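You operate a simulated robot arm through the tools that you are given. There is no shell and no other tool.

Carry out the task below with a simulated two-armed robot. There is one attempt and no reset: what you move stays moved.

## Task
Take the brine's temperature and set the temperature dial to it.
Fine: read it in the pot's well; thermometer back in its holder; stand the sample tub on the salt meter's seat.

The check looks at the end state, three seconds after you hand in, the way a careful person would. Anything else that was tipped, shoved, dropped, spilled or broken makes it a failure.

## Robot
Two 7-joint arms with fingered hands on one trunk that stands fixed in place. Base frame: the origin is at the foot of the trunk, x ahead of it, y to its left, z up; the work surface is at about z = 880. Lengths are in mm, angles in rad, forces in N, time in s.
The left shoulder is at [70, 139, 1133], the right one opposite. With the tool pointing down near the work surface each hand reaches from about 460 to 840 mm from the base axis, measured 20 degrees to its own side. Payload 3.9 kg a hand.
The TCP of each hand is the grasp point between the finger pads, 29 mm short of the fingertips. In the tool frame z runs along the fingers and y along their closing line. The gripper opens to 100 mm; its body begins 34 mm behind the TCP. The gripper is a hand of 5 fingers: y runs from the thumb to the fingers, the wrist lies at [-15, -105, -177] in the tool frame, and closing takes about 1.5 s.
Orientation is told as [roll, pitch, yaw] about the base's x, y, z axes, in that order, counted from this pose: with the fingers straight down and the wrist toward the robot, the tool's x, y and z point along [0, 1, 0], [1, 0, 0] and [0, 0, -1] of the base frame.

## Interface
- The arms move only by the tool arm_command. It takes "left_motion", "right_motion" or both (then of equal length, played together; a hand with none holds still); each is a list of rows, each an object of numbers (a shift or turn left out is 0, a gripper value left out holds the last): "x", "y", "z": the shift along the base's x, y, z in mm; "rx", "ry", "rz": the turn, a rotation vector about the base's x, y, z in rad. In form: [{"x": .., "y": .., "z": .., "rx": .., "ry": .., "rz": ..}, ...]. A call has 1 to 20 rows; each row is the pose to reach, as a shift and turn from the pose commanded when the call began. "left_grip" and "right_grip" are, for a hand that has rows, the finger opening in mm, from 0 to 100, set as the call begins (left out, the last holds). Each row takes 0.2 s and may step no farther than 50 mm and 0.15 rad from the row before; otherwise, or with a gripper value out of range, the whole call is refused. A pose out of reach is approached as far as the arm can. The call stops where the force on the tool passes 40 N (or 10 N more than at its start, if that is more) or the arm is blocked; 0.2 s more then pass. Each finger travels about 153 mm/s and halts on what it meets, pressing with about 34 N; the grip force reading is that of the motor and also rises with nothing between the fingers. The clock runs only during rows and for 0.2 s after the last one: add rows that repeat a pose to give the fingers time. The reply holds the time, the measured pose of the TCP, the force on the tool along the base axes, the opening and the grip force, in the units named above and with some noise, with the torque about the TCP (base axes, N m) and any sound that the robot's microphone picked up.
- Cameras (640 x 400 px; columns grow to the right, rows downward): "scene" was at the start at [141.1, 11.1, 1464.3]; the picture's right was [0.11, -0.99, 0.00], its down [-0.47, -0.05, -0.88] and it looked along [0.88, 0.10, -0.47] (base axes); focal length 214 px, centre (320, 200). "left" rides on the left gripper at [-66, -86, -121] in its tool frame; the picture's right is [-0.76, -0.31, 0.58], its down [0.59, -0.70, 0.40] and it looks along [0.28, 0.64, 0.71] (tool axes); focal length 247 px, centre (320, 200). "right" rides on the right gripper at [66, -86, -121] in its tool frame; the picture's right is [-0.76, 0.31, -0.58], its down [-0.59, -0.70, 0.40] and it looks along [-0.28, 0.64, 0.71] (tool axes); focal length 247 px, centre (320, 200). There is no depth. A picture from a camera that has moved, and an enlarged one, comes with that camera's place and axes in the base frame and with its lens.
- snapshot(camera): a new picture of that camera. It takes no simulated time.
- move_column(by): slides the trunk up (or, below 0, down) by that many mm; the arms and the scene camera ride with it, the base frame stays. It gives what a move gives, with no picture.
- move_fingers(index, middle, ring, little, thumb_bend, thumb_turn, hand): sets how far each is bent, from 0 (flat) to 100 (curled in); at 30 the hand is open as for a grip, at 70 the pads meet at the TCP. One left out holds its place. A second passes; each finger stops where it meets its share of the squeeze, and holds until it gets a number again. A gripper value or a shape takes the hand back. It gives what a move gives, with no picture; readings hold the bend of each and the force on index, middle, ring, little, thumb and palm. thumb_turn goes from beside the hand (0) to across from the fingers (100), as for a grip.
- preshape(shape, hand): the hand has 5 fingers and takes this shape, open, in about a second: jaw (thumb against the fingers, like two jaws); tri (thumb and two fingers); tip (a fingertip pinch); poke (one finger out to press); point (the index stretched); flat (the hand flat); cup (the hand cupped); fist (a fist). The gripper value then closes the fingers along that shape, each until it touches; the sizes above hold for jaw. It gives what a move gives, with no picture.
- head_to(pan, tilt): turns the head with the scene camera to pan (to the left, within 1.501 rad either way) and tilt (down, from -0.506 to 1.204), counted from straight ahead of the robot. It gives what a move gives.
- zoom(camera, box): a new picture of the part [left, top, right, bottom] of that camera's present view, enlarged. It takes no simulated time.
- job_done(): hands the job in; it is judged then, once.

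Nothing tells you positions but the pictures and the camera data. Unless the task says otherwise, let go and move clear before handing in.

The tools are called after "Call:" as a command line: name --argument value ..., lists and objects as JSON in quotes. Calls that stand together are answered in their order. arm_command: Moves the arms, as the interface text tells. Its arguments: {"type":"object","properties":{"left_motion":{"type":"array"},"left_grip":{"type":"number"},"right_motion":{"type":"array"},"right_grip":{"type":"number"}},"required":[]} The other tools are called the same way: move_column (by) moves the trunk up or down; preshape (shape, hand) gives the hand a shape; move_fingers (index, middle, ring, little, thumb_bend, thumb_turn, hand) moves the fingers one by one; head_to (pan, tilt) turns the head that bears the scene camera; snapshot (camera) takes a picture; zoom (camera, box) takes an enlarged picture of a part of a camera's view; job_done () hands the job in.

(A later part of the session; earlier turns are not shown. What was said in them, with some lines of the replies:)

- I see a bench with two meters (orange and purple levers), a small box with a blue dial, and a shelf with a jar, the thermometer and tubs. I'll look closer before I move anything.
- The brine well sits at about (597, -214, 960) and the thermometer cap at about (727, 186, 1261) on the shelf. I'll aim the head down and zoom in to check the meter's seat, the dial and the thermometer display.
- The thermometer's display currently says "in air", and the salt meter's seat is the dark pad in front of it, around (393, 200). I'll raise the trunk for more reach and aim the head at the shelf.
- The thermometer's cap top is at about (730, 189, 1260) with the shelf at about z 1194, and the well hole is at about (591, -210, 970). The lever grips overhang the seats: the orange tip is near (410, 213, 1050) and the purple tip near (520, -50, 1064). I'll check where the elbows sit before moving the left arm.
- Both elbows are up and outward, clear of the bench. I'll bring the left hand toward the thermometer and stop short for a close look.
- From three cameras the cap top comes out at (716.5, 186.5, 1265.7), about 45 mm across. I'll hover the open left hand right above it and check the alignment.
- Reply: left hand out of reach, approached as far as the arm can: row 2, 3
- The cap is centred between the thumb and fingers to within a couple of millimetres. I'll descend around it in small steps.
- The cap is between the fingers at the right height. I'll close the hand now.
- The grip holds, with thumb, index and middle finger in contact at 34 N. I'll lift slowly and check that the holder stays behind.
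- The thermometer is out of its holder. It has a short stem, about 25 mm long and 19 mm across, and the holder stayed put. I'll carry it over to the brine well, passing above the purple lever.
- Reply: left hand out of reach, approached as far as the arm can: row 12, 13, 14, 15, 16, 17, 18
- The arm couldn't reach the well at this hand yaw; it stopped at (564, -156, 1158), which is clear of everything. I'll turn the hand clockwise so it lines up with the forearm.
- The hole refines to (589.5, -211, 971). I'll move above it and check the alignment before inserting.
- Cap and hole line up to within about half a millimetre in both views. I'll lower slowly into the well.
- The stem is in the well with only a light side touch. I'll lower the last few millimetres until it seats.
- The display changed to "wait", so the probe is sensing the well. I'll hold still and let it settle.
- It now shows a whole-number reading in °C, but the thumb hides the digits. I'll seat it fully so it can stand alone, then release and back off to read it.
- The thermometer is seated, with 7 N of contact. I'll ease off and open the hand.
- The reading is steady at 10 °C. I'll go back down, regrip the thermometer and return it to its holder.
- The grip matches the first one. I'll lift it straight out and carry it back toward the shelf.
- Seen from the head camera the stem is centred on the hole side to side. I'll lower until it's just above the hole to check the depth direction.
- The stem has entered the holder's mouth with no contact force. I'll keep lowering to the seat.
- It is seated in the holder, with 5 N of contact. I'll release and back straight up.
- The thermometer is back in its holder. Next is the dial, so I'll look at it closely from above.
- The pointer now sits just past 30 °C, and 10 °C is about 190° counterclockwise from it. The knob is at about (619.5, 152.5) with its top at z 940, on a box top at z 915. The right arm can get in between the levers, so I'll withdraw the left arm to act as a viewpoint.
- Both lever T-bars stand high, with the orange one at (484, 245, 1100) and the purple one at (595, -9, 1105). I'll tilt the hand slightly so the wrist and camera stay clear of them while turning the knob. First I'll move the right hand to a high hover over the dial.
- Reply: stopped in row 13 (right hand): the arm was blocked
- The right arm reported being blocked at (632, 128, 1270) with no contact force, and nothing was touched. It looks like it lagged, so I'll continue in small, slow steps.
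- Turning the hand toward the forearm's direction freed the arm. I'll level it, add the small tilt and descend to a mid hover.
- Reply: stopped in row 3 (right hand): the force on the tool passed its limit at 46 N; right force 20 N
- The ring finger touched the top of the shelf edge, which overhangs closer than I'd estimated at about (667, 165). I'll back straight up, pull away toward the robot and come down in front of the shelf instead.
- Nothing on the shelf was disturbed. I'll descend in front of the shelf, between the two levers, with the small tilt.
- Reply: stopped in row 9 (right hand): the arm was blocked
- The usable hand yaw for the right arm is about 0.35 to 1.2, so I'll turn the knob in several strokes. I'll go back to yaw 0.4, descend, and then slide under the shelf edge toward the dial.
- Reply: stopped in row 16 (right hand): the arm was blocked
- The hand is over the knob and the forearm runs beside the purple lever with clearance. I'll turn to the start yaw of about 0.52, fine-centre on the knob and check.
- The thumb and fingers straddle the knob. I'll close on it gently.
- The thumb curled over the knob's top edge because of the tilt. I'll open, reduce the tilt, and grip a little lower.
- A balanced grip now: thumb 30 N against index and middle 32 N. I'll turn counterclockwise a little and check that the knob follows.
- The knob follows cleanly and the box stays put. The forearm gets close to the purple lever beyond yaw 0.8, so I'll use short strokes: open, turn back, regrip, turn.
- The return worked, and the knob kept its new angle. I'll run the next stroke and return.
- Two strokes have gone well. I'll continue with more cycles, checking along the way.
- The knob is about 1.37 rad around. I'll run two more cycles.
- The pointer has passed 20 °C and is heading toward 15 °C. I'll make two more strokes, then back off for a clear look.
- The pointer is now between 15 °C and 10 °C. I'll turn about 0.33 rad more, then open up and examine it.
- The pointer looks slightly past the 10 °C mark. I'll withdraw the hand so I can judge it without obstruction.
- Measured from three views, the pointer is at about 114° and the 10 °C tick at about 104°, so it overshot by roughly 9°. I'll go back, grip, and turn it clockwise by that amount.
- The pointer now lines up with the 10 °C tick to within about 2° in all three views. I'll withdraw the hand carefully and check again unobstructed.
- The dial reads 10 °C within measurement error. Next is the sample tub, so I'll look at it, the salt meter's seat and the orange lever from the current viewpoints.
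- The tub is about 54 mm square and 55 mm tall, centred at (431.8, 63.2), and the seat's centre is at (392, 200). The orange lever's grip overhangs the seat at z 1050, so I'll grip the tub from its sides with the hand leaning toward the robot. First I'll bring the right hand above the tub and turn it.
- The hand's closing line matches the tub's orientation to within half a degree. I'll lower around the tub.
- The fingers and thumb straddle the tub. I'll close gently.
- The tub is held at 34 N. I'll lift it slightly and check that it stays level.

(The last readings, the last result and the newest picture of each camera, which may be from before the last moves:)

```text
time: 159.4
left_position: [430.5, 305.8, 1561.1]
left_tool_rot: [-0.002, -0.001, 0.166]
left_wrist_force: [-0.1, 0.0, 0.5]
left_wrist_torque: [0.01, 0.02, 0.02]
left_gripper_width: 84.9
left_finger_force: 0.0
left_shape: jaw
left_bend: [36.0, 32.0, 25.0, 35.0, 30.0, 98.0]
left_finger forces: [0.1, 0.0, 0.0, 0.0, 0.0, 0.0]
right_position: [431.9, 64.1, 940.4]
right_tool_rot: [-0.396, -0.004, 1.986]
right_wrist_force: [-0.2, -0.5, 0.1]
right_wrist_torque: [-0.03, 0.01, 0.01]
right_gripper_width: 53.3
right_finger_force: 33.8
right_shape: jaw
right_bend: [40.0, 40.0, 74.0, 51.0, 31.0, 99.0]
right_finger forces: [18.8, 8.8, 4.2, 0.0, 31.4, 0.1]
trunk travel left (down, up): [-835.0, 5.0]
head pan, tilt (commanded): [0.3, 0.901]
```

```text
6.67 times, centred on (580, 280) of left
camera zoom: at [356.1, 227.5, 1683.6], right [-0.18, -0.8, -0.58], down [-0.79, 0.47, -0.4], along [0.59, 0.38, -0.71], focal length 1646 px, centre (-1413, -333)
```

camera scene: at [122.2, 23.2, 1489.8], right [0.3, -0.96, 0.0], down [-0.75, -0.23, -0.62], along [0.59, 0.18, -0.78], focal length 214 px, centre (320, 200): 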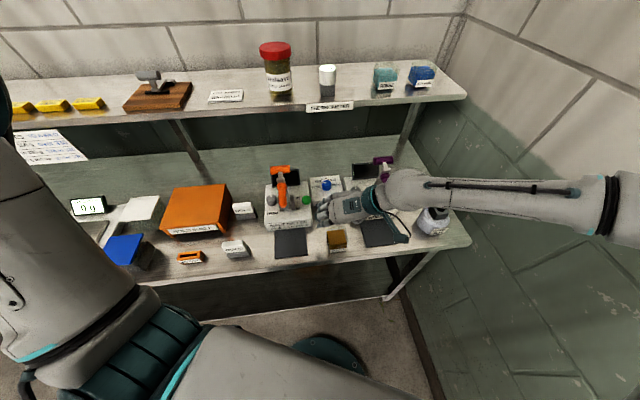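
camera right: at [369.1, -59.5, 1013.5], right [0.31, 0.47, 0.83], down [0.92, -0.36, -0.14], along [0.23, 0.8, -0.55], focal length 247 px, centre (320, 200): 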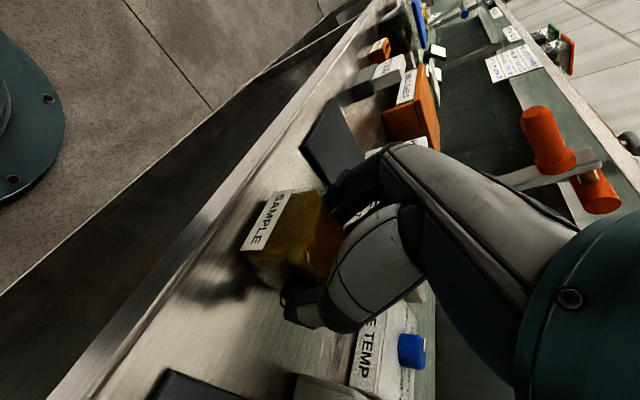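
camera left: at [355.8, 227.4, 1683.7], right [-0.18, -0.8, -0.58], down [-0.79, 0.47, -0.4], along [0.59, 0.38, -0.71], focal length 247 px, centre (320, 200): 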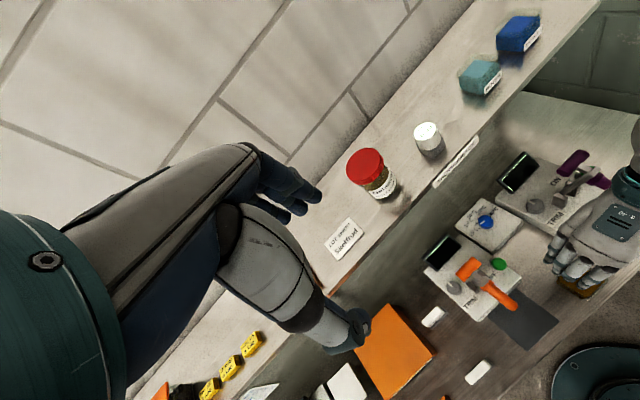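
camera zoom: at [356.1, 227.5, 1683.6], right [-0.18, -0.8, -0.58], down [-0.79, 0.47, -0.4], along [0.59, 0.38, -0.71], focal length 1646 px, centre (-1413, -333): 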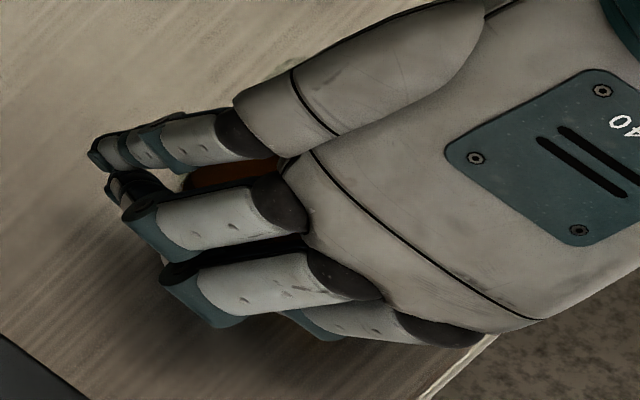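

The tub lifted cleanly, with only about a 3° lean that will settle on contact. I'll carry it low across to the seat.

Call:
arm_command --right_motion '[{"x": -1, "y": 3, "z": 3}, {"x": -3, "y": 9, "z": 5}, {"x": -6, "y": 18, "z": 5}, {"x": -9.5, "y": 27, "z": 5}, {"x": -13, "y": 37, "z": 5}, {"x": -16.5, "y": 47, "z": 5}, {"x": -20, "y": 57, "z": 5}, {"x": -23.5, "y": 67, "z": 5}, {"x": -27, "y": 77, "z": 5}, {"x": -30.5, "y": 86, "z": 5}, {"x": -33.5, "y": 94, "z": 5}, {"x": -35.5, "y": 100, "z": 5}, {"x": -35.5, "y": 100, "z": 5}]'

Call:
snapshot --camera "scene"

Call:
zoom --camera "scene" --box '[250, 170, 390, 270]'

Call:
zoom --camera "left" --box '[440, 200, 640, 340]'

Call:
snapshot --camera "right"

```text
time: 162.2
left_position: [430.7, 305.9, 1562.1]
left_tool_rot: [-0.002, -0.001, 0.164]
left_wrist_force: [-0.6, -0.1, 0.9]
left_wrist_torque: [0.01, -0.04, 0.01]
left_gripper_width: 84.8
left_finger_force: 0.0
left_shape: jaw
left_bend: [36.0, 32.0, 25.0, 35.0, 30.0, 98.0]
left_finger forces: [0.0, 0.0, 0.1, 0.0, 0.0, 0.1]
right_position: [396.0, 163.3, 946.8]
right_tool_rot: [-0.397, -0.003, 1.985]
right_wrist_force: [0.0, 0.1, -1.3]
right_wrist_torque: [0.02, -0.01, -0.03]
right_gripper_width: 53.2
right_finger_force: 33.9
right_shape: jaw
right_bend: [40.0, 40.0, 74.0, 51.0, 31.0, 99.0]
right_finger forces: [18.8, 8.8, 4.3, 0.0, 31.5, 0.0]
trunk travel left (down, up): [-835.0, 5.0]
head pan, tilt (commanded): [0.3, 0.901]
```

```text
taken
camera scene: at [122.8, 23.2, 1489.7], right [0.3, -0.96, 0.0], down [-0.75, -0.23, -0.62], along [0.59, 0.18, -0.78], focal length 214 px, centre (320, 200)
```

scene: 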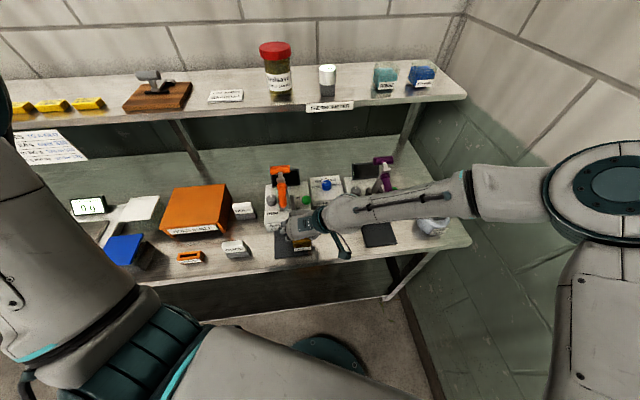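

```text
4.00 times, centred on (320, 220) of scene
camera zoom: at [122.8, 23.2, 1489.7], right [0.3, -0.96, 0.0], down [-0.75, -0.23, -0.62], along [0.59, 0.18, -0.78], focal length 858 px, centre (320, 120)
```

zoom: 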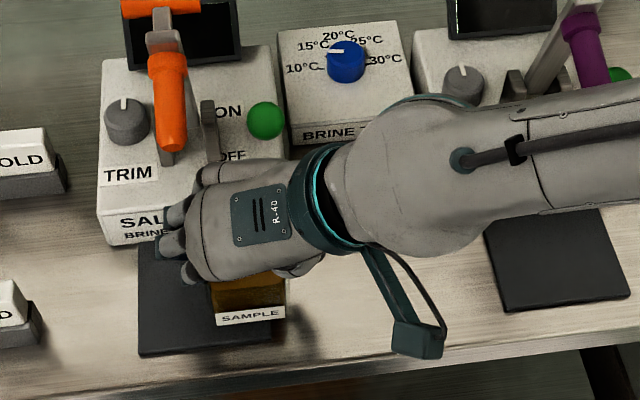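

```text
2.86 times, centred on (540, 270) of left
camera zoom: at [356.1, 227.3, 1683.6], right [-0.18, -0.8, -0.58], down [-0.79, 0.47, -0.4], along [0.59, 0.38, -0.71], focal length 706 px, centre (-309, 0)
```

zoom: 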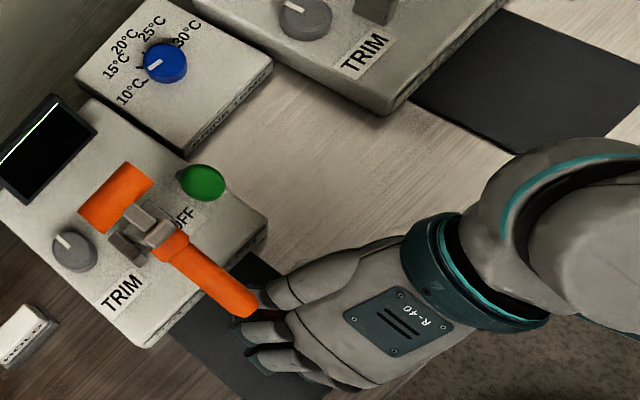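

```text
taken
camera right: at [333.5, 40.8, 1033.2], right [0.31, 0.47, 0.83], down [0.92, -0.36, -0.14], along [0.23, 0.8, -0.55], focal length 247 px, centre (320, 200)
```

right: 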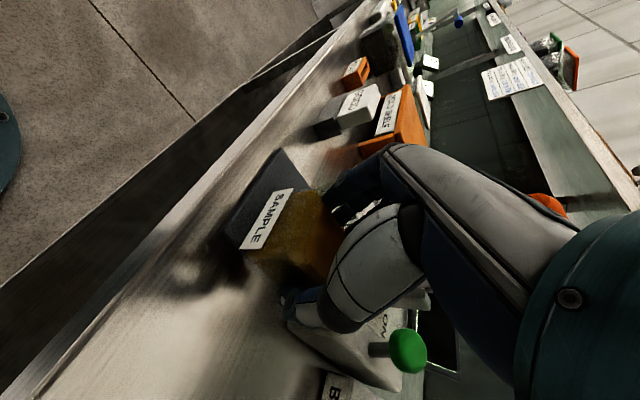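

The hand is clear of the orange lever's tip. I'll continue the last stretch to above the seat.

Call:
arm_command --right_motion '[{"x": -2, "y": 6}, {"x": -4, "y": 13}, {"x": -6.5, "y": 20}, {"x": -9, "y": 27}, {"x": -11, "y": 33}, {"x": -12, "y": 36}, {"x": -12, "y": 36}]'

Call:
zoom --camera "scene" --box '[250, 170, 390, 270]'

Call:
zoom --camera "left" --box '[440, 200, 640, 340]'

Call:
snapshot --camera "right"

```text
time: 163.8
left_position: [430.7, 305.2, 1561.7]
left_tool_rot: [0.0, 0.003, 0.164]
left_wrist_force: [0.3, -1.0, 0.1]
left_wrist_torque: [0.02, -0.01, -0.03]
left_gripper_width: 84.6
left_finger_force: 0.0
left_shape: jaw
left_bend: [36.0, 32.0, 25.0, 35.0, 30.0, 98.0]
left_finger forces: [0.0, 0.1, 0.0, 0.0, 0.0, 0.0]
right_position: [384.5, 199.5, 947.3]
right_tool_rot: [-0.397, -0.005, 1.986]
right_wrist_force: [-0.1, -0.4, -0.6]
right_wrist_torque: [-0.02, 0.0, -0.01]
right_gripper_width: 53.3
right_finger_force: 33.6
right_shape: jaw
right_bend: [40.0, 40.0, 74.0, 51.0, 31.0, 99.0]
right_finger forces: [18.7, 8.7, 4.2, 0.0, 31.5, 0.1]
trunk travel left (down, up): [-835.0, 5.0]
head pan, tilt (commanded): [0.3, 0.901]
```

```text
4.00 times, centred on (320, 220) of scene
camera zoom: at [122.8, 23.4, 1489.7], right [0.3, -0.96, 0.0], down [-0.75, -0.23, -0.62], along [0.59, 0.18, -0.78], focal length 858 px, centre (320, 120)
```

zoom: 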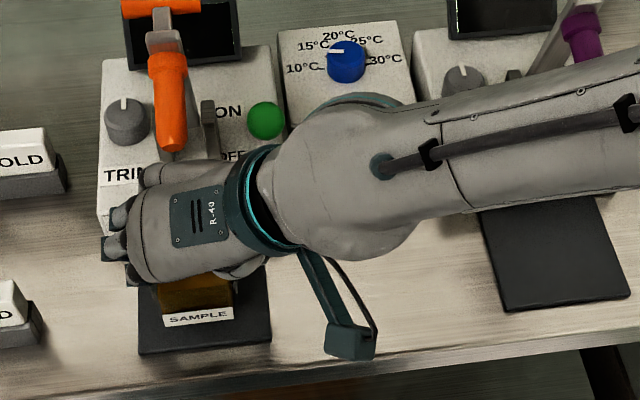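

```text
2.86 times, centred on (540, 270) of left
camera zoom: at [356.1, 227.5, 1683.6], right [-0.18, -0.8, -0.58], down [-0.79, 0.47, -0.4], along [0.59, 0.38, -0.71], focal length 706 px, centre (-309, 0)
```

zoom: 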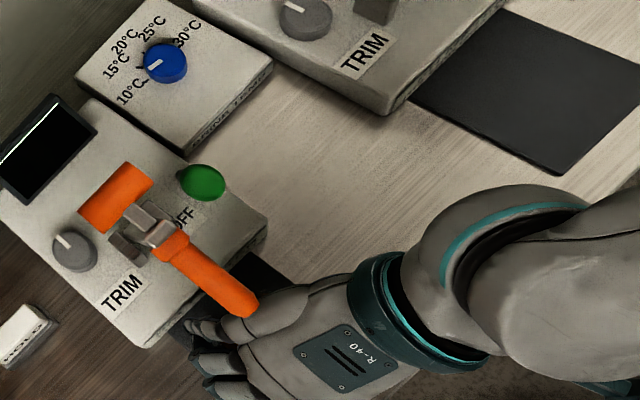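

```text
taken
camera right: at [321.5, 76.5, 1033.3], right [0.31, 0.47, 0.83], down [0.92, -0.36, -0.14], along [0.23, 0.8, -0.55], focal length 247 px, centre (320, 200)
```

right: 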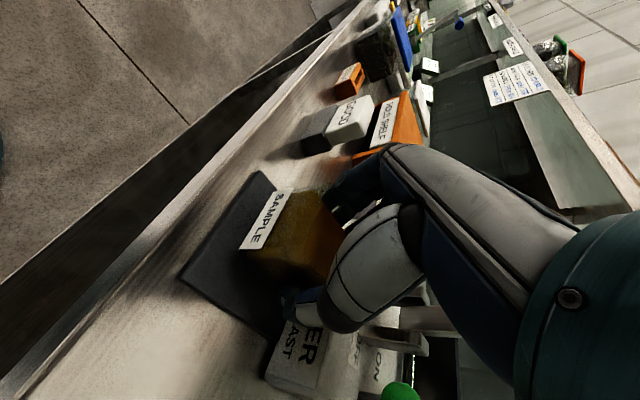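

The tub is over the seat pad with margins on all sides. I'll lower it in small steps until it touches.

Call:
arm_command --right_motion '[{"z": -3}, {"z": -6}, {"z": -9}, {"z": -11}, {"z": -13}, {"z": -13}]'

Call:
zoom --camera "scene" --box '[274, 225, 324, 262]'

Call:
zoom --camera "right" --box '[180, 150, 380, 330]'

```text
time: 165.2
left_position: [430.6, 304.5, 1561.8]
left_tool_rot: [0.0, -0.002, 0.164]
left_wrist_force: [0.0, 0.2, -0.1]
left_wrist_torque: [-0.04, 0.0, 0.0]
left_gripper_width: 85.0
left_finger_force: 0.0
left_shape: jaw
left_bend: [36.0, 32.0, 25.0, 35.0, 30.0, 98.0]
left_finger forces: [0.1, 0.0, 0.0, 0.0, 0.0, 0.0]
right_position: [383.7, 199.7, 934.3]
right_tool_rot: [-0.398, -0.004, 1.986]
right_wrist_force: [0.6, 1.2, -0.4]
right_wrist_torque: [-0.01, -0.01, 0.01]
right_gripper_width: 53.3
right_finger_force: 33.7
right_shape: jaw
right_bend: [40.0, 40.0, 74.0, 51.0, 31.0, 99.0]
right_finger forces: [18.7, 8.8, 4.3, 0.1, 31.7, 0.0]
trunk travel left (down, up): [-835.0, 5.0]
head pan, tilt (commanded): [0.3, 0.901]
```

```text
10.81 times, centred on (299, 244) of scene
camera zoom: at [122.7, 23.4, 1489.7], right [0.3, -0.96, 0.0], down [-0.75, -0.23, -0.62], along [0.59, 0.18, -0.78], focal length 2319 px, centre (547, -270)
```

zoom: 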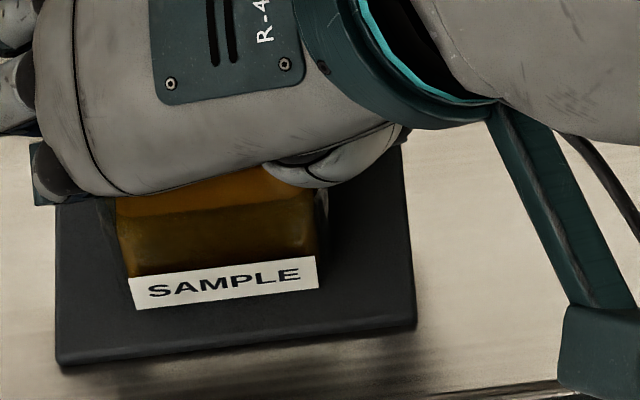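

```text
2.22 times, centred on (280, 240) of right
camera zoom: at [321.5, 76.4, 1020.0], right [0.31, 0.47, 0.83], down [0.92, -0.36, -0.14], along [0.23, 0.8, -0.55], focal length 549 px, centre (409, 111)
```

zoom: 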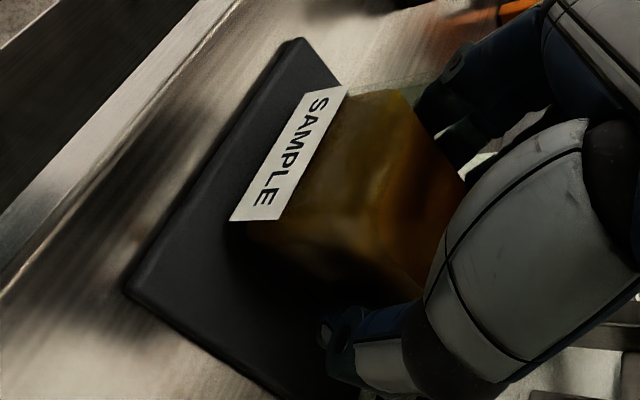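

Call:
arm_command --right_motion '[{"z": -1.5}, {"z": -3}, {"z": -3}]'

```text
time: 166.0
left_position: [429.3, 305.1, 1563.4]
left_tool_rot: [-0.001, -0.001, 0.164]
left_wrist_force: [0.2, -0.1, -0.1]
left_wrist_torque: [0.0, -0.04, -0.03]
left_gripper_width: 85.0
left_finger_force: 0.1
left_shape: jaw
left_bend: [36.0, 32.0, 25.0, 35.0, 30.0, 98.0]
left_finger forces: [0.1, 0.0, 0.1, 0.0, 0.1, 0.0]
right_position: [384.0, 200.4, 932.1]
right_tool_rot: [-0.398, -0.003, 1.986]
right_wrist_force: [-1.2, -0.1, 10.4]
right_wrist_torque: [-0.25, -0.07, -0.07]
right_gripper_width: 53.4
right_finger_force: 33.5
right_shape: jaw
right_bend: [39.0, 40.0, 74.0, 51.0, 31.0, 100.0]
right_finger forces: [19.7, 9.4, 5.5, 0.0, 33.4, 0.0]
trunk travel left (down, up): [-835.0, 5.0]
head pan, tilt (commanded): [0.3, 0.901]
```

It has touched down with 10 N. I'll check that it sits flat before releasing.

Call:
zoom --camera "scene" --box '[274, 225, 324, 262]'

Call:
zoom --camera "right" --box '[230, 170, 350, 290]'

```text
10.81 times, centred on (299, 244) of scene
camera zoom: at [121.4, 22.9, 1490.0], right [0.3, -0.96, 0.0], down [-0.75, -0.23, -0.62], along [0.59, 0.18, -0.78], focal length 2319 px, centre (547, -270)
```

zoom: 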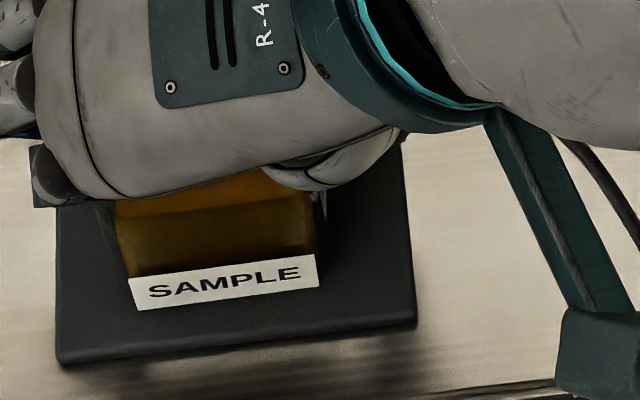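

```text
3.33 times, centred on (290, 230) of right
camera zoom: at [320.7, 76.5, 1018.3], right [0.31, 0.47, 0.83], down [0.92, -0.36, -0.14], along [0.23, 0.81, -0.54], focal length 823 px, centre (420, 100)
```

zoom: 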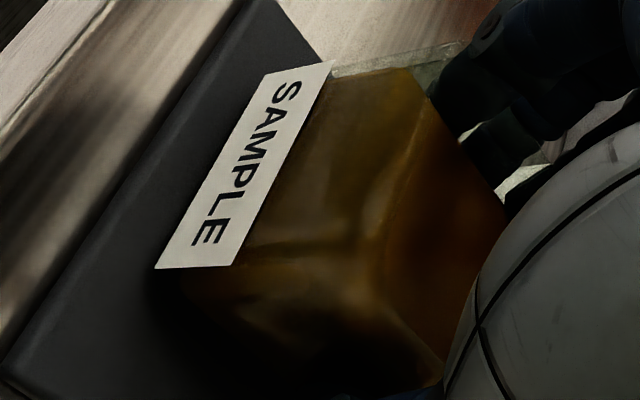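

Call:
arm_command --right_motion '[{"z": 0.8}, {"z": 0.8}, {"z": 0.8}, {"z": 0.8}]' --right_grip 62

Call:
zoom --camera "scene" --box '[274, 225, 324, 262]'

Call:
zoom --camera "right" --box '[200, 150, 400, 330]'

```text
time: 167.0
left_position: [430.1, 305.3, 1562.1]
left_tool_rot: [-0.001, -0.002, 0.163]
left_wrist_force: [0.5, -0.4, -0.2]
left_wrist_torque: [-0.01, 0.03, -0.01]
left_gripper_width: 85.1
left_finger_force: 0.1
left_shape: jaw
left_bend: [36.0, 32.0, 25.0, 35.0, 30.0, 98.0]
left_finger forces: [0.0, 0.0, 0.1, 0.0, 0.1, 0.0]
right_position: [385.1, 199.9, 931.4]
right_tool_rot: [-0.396, -0.002, 1.987]
right_wrist_force: [-0.3, 0.3, 0.4]
right_wrist_torque: [-0.01, 0.01, -0.02]
right_gripper_width: 61.7
right_finger_force: 0.1
right_shape: jaw
right_bend: [40.0, 38.0, 73.0, 44.0, 30.0, 100.0]
right_finger forces: [0.3, 0.0, 0.0, 0.0, 0.0, 0.0]
trunk travel left (down, up): [-835.0, 5.0]
head pan, tilt (commanded): [0.3, 0.901]
```

```text
10.81 times, centred on (299, 244) of scene
camera zoom: at [122.6, 23.4, 1489.7], right [0.3, -0.96, 0.0], down [-0.75, -0.23, -0.62], along [0.59, 0.18, -0.78], focal length 2319 px, centre (547, -270)
```

zoom: 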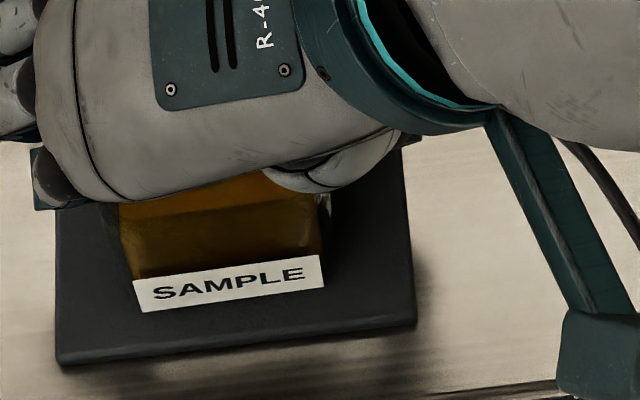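

```text
2.22 times, centred on (300, 240) of right
camera zoom: at [321.2, 76.5, 1017.9], right [0.31, 0.47, 0.82], down [0.92, -0.36, -0.14], along [0.23, 0.8, -0.55], focal length 549 px, centre (364, 111)
```

zoom: 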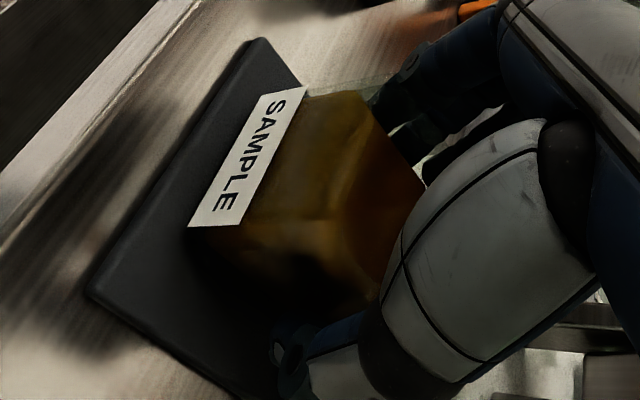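

Call:
arm_command --right_motion '[{"z": 0}, {"z": 0}, {"z": 0}, {"z": 0}, {"z": 0}]' --right_grip 95

Call:
zoom --camera "scene" --box '[274, 225, 324, 262]'

Call:
zoom --camera "left" --box '[480, 240, 620, 340]'

```text
time: 168.2
left_position: [430.4, 305.2, 1562.1]
left_tool_rot: [-0.002, -0.002, 0.164]
left_wrist_force: [-0.3, -0.3, -0.5]
left_wrist_torque: [-0.02, 0.01, 0.0]
left_gripper_width: 85.1
left_finger_force: 0.1
left_shape: jaw
left_bend: [36.0, 32.0, 25.0, 35.0, 30.0, 98.0]
left_finger forces: [0.0, 0.0, 0.0, 0.1, 0.1, 0.1]
right_position: [385.0, 200.0, 932.7]
right_tool_rot: [-0.395, -0.004, 1.987]
right_wrist_force: [0.0, -0.6, -0.2]
right_wrist_torque: [-0.03, -0.01, 0.0]
right_gripper_width: 94.7
right_finger_force: 0.1
right_shape: jaw
right_bend: [32.0, 31.0, 27.0, 32.0, 30.0, 98.0]
right_finger forces: [0.0, 0.0, 0.1, 0.0, 0.0, 0.0]
trunk travel left (down, up): [-835.0, 5.0]
head pan, tilt (commanded): [0.3, 0.901]
```

```text
10.81 times, centred on (299, 244) of scene
camera zoom: at [122.6, 23.3, 1489.7], right [0.3, -0.96, 0.0], down [-0.75, -0.23, -0.62], along [0.59, 0.18, -0.78], focal length 2319 px, centre (547, -270)
```

zoom: 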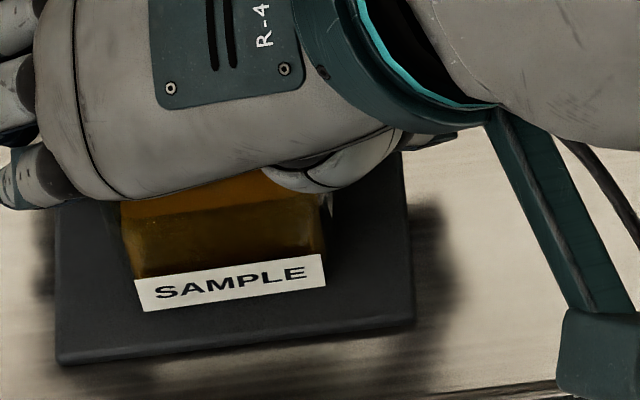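

```text
4.00 times, centred on (550, 290) of left
camera zoom: at [355.9, 227.5, 1683.7], right [-0.18, -0.8, -0.58], down [-0.79, 0.47, -0.4], along [0.59, 0.38, -0.71], focal length 988 px, centre (-600, -160)
```

zoom: 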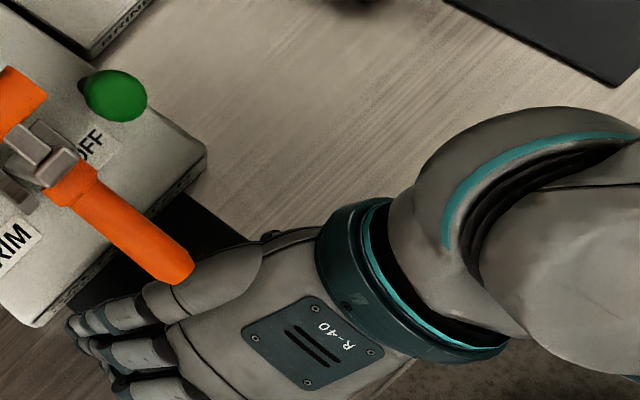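

The tub stands on its own. Straight up would come near the lever, so I'll slide the open hand back toward the robot, with fingers along the tub's sides, and then raise it.

Call:
arm_command --right_motion '[{"z": 5}, {"x": -7.3, "y": -3.2, "z": 8}, {"x": -16.5, "y": -7.3, "z": 12}, {"x": -25.6, "y": -11.3, "z": 16}, {"x": -36.6, "y": -16.1, "z": 22}, {"x": -47.6, "y": -21, "z": 28}, {"x": -58.6, "y": -25.8, "z": 35}, {"x": -69.5, "y": -30.6, "z": 44}, {"x": -75, "y": -33, "z": 58}, {"x": -75, "y": -36, "z": 80}, {"x": -75, "y": -40, "z": 105}, {"x": -75, "y": -44, "z": 130}, {"x": -75, "y": -44, "z": 130}]'

Call:
snapshot --camera "scene"

Call:
zoom --camera "scene" --box '[250, 170, 390, 270]'

Call:
zoom --camera "left" --box '[440, 200, 640, 340]'

```text
time: 171.0
left_position: [430.9, 306.0, 1561.9]
left_tool_rot: [-0.002, 0.0, 0.163]
left_wrist_force: [0.4, -0.5, -0.1]
left_wrist_torque: [-0.03, 0.01, -0.01]
left_gripper_width: 85.0
left_finger_force: 0.0
left_shape: jaw
left_bend: [36.0, 32.0, 25.0, 35.0, 30.0, 98.0]
left_finger forces: [0.0, 0.0, 0.1, 0.1, 0.1, 0.1]
right_position: [309.3, 155.3, 1060.6]
right_tool_rot: [-0.397, -0.004, 1.986]
right_wrist_force: [-0.1, 0.4, 0.0]
right_wrist_torque: [0.0, -0.04, 0.03]
right_gripper_width: 94.9
right_finger_force: 0.1
right_shape: jaw
right_bend: [32.0, 30.0, 27.0, 32.0, 30.0, 98.0]
right_finger forces: [0.0, 0.1, 0.0, 0.0, 0.0, 0.1]
trunk travel left (down, up): [-835.0, 5.0]
head pan, tilt (commanded): [0.3, 0.901]
```

```text
taken
camera scene: at [122.9, 23.7, 1489.7], right [0.3, -0.96, 0.0], down [-0.75, -0.23, -0.62], along [0.59, 0.18, -0.78], focal length 214 px, centre (320, 200)
```

scene: 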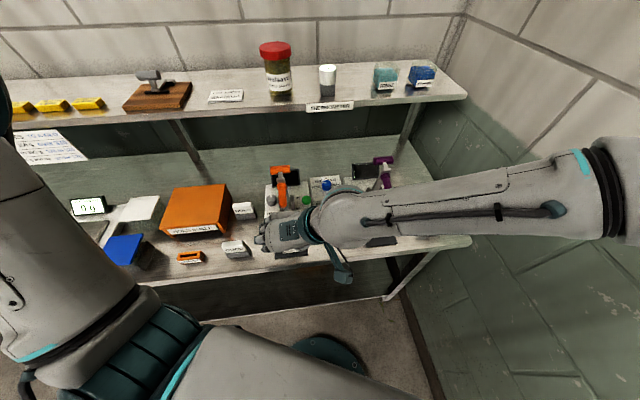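

```text
4.00 times, centred on (320, 220) of scene
camera zoom: at [122.9, 23.7, 1489.7], right [0.3, -0.96, 0.0], down [-0.75, -0.23, -0.62], along [0.59, 0.18, -0.78], focal length 858 px, centre (320, 120)
```

zoom: 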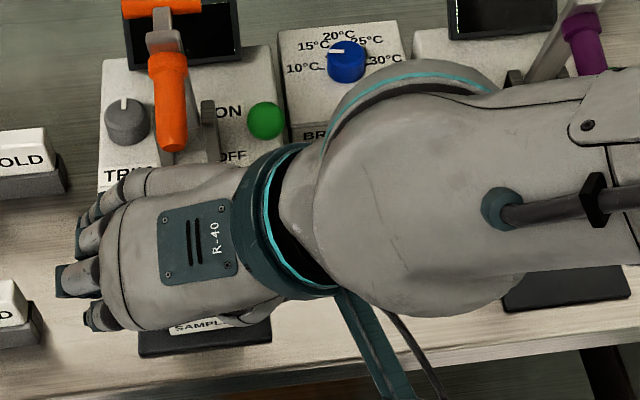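

```text
2.86 times, centred on (540, 270) of left
camera zoom: at [356.2, 227.9, 1683.5], right [-0.18, -0.8, -0.58], down [-0.79, 0.47, -0.4], along [0.59, 0.38, -0.71], focal length 706 px, centre (-309, 0)
```

zoom: 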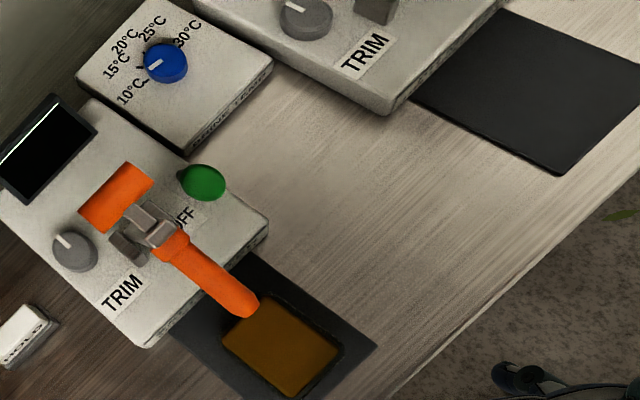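

The tub is standing on the seat, with nothing else disturbed. I'll move the right arm up and away to its own side.

Call:
arm_command --right_motion '[{"x": 3, "y": -12, "z": 22}, {"x": 8, "y": -28, "z": 46}, {"x": 16, "y": -48, "z": 70}, {"x": 26, "y": -70, "z": 94}, {"x": 38, "y": -92, "z": 118}, {"x": 50, "y": -114, "z": 142}, {"x": 60, "y": -136, "z": 166}, {"x": 70, "y": -158, "z": 190}, {"x": 80, "y": -180, "z": 214}, {"x": 88, "y": -200, "z": 238}, {"x": 88, "y": -200, "z": 238}]'

Call:
snapshot --camera "scene"

Call:
zoom --camera "scene" --box '[240, 150, 400, 270]'

Call:
zoom --camera "scene" --box '[270, 205, 326, 265]'

Call:
zoom --camera "left" --box '[380, 80, 640, 340]'

```text
time: 173.4
left_position: [431.0, 306.3, 1561.9]
left_tool_rot: [-0.003, 0.002, 0.165]
left_wrist_force: [0.0, 0.7, 0.7]
left_wrist_torque: [0.02, 0.02, 0.01]
left_gripper_width: 84.9
left_finger_force: 0.1
left_shape: jaw
left_bend: [36.0, 32.0, 25.0, 35.0, 30.0, 98.0]
left_finger forces: [0.0, 0.0, 0.1, 0.0, 0.0, 0.1]
right_position: [397.7, -43.4, 1300.0]
right_tool_rot: [-0.396, -0.004, 1.986]
right_wrist_force: [-0.1, 0.2, 0.2]
right_wrist_torque: [-0.01, 0.0, 0.0]
right_gripper_width: 94.8
right_finger_force: 0.0
right_shape: jaw
right_bend: [32.0, 30.0, 27.0, 32.0, 30.0, 98.0]
right_finger forces: [0.0, 0.0, 0.1, 0.0, 0.1, 0.1]
trunk travel left (down, up): [-835.0, 5.0]
head pan, tilt (commanded): [0.3, 0.901]
```

```text
taken
camera scene: at [122.7, 23.6, 1489.7], right [0.3, -0.96, 0.0], down [-0.75, -0.23, -0.62], along [0.59, 0.18, -0.78], focal length 214 px, centre (320, 200)
```

scene: 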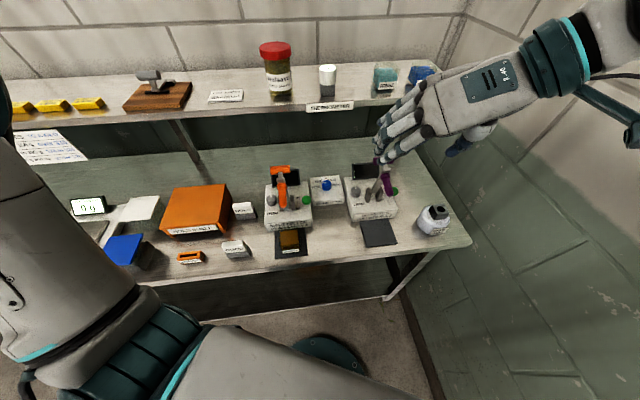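

```text
3.33 times, centred on (320, 210) of scene
camera zoom: at [122.7, 23.6, 1489.7], right [0.3, -0.96, 0.0], down [-0.75, -0.23, -0.62], along [0.59, 0.18, -0.78], focal length 715 px, centre (320, 167)
```

zoom: 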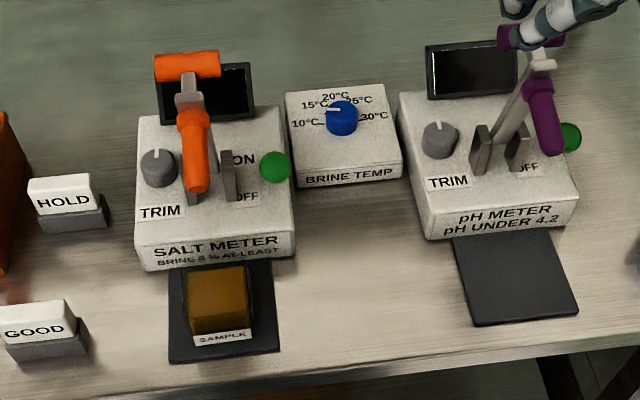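

```text
6.67 times, centred on (298, 235) of scene
camera zoom: at [122.7, 23.6, 1489.7], right [0.3, -0.96, 0.0], down [-0.75, -0.23, -0.62], along [0.59, 0.18, -0.78], focal length 1430 px, centre (467, -33)
```

zoom: 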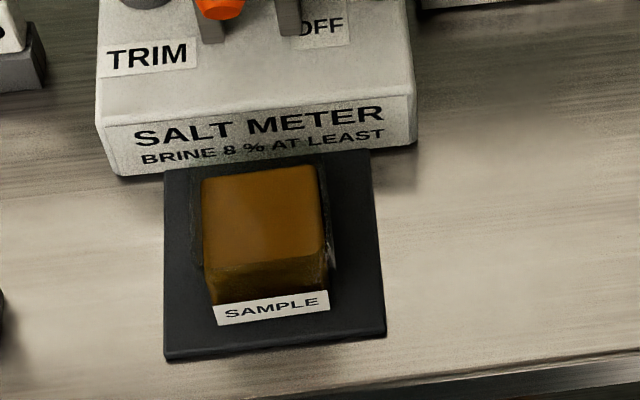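

```text
1.54 times, centred on (510, 210) of left
camera zoom: at [356.0, 227.8, 1683.6], right [-0.18, -0.8, -0.58], down [-0.79, 0.47, -0.4], along [0.59, 0.38, -0.71], focal length 380 px, centre (28, 185)
```

zoom: 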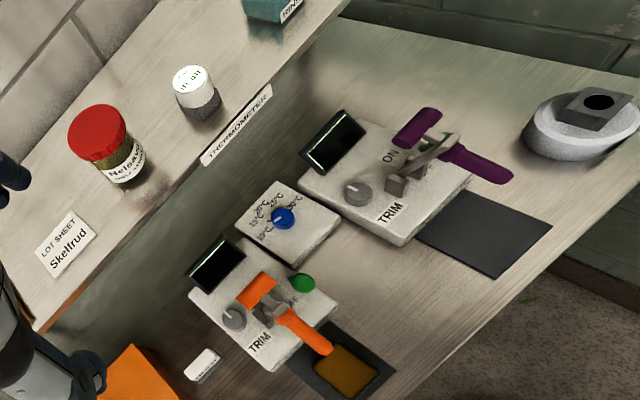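

Everything is in place. One last careful check of the dial and thermometer from these viewpoints.

Call:
zoom --camera "scene" --box '[308, 170, 344, 197]'

Call:
zoom --camera "left" --box '[466, 200, 510, 233]'

Call:
zoom --camera "left" --box '[400, 100, 470, 170]'

```text
14.81 times, centred on (326, 184) of scene
camera zoom: at [122.7, 23.6, 1489.7], right [0.3, -0.96, 0.0], down [-0.75, -0.23, -0.62], along [0.59, 0.18, -0.78], focal length 3177 px, centre (231, 444)
```

zoom: 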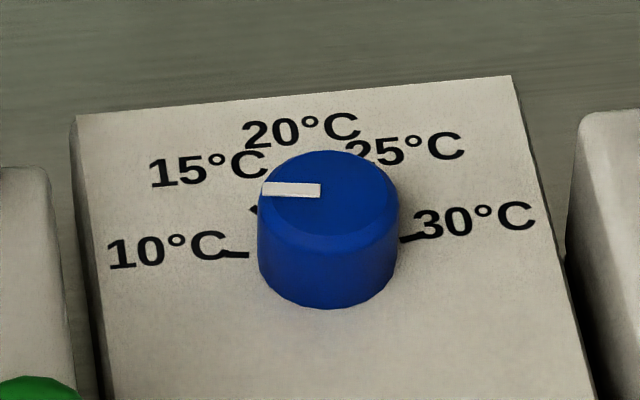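

```text
12.12 times, centred on (488, 216) of left
camera zoom: at [356.0, 227.8, 1683.6], right [-0.18, -0.8, -0.58], down [-0.79, 0.47, -0.4], along [0.59, 0.38, -0.71], focal length 2994 px, centre (-1716, 0)
```

zoom: 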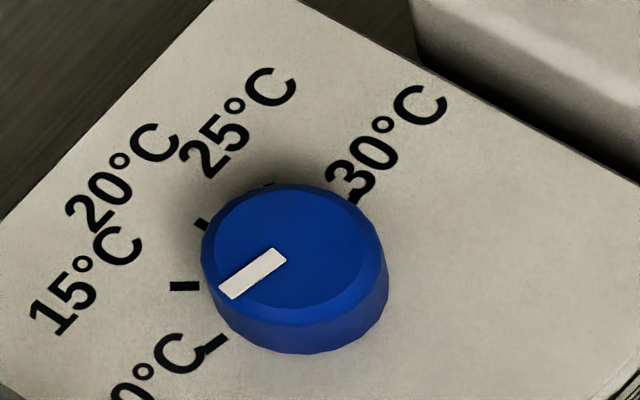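

```text
5.71 times, centred on (435, 135) of left
camera zoom: at [356.0, 227.8, 1683.6], right [-0.18, -0.8, -0.58], down [-0.79, 0.47, -0.4], along [0.59, 0.38, -0.71], focal length 1411 px, centre (-337, 571)
```

zoom: 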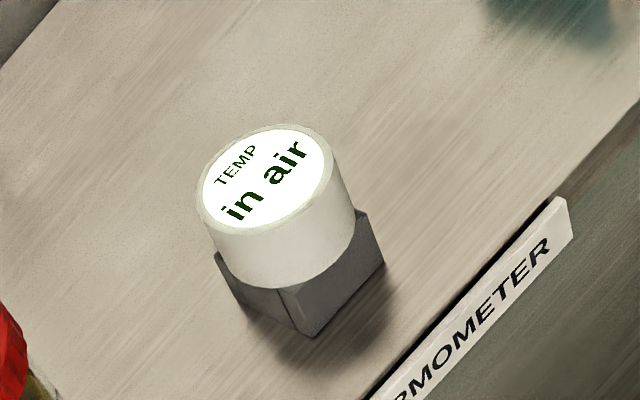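

All of it checks out: the dial pointer is at 105° against the 10 °C tick at 104°, and the thermometer sits upright in its holder. The sample tub stands flat on the salt meter's seat, and both hands are empty and clear. I'm handing in.

Call:
job_done

```text
The job is handed in.
```

I read the brine's temperature in the pot's well as a steady 10 °C, set the temperature dial to 10 °C, and handed the job in. I have no verdict from the check yet.

- **Dial:** the pointer ended about 1° from the 10 °C mark, measured from the head camera.
- **Thermometer:** it is back upright in its holder on the shelf and shows "in air" again.
- **Sample tub:** it stands flat on the salt meter's dark seat pad, a little toward the front of centre so the hand could stay clear of the orange lever. I saw no spill.
- **A bump along the way:** the right ring finger pressed on the front edge of the shelf while I was approaching the dial, and the arm stopped at 46 N. Everything on the shelf looked undisturbed afterwards.

Both hands are empty and clear of the bench. The trunk is still raised by 60 mm.
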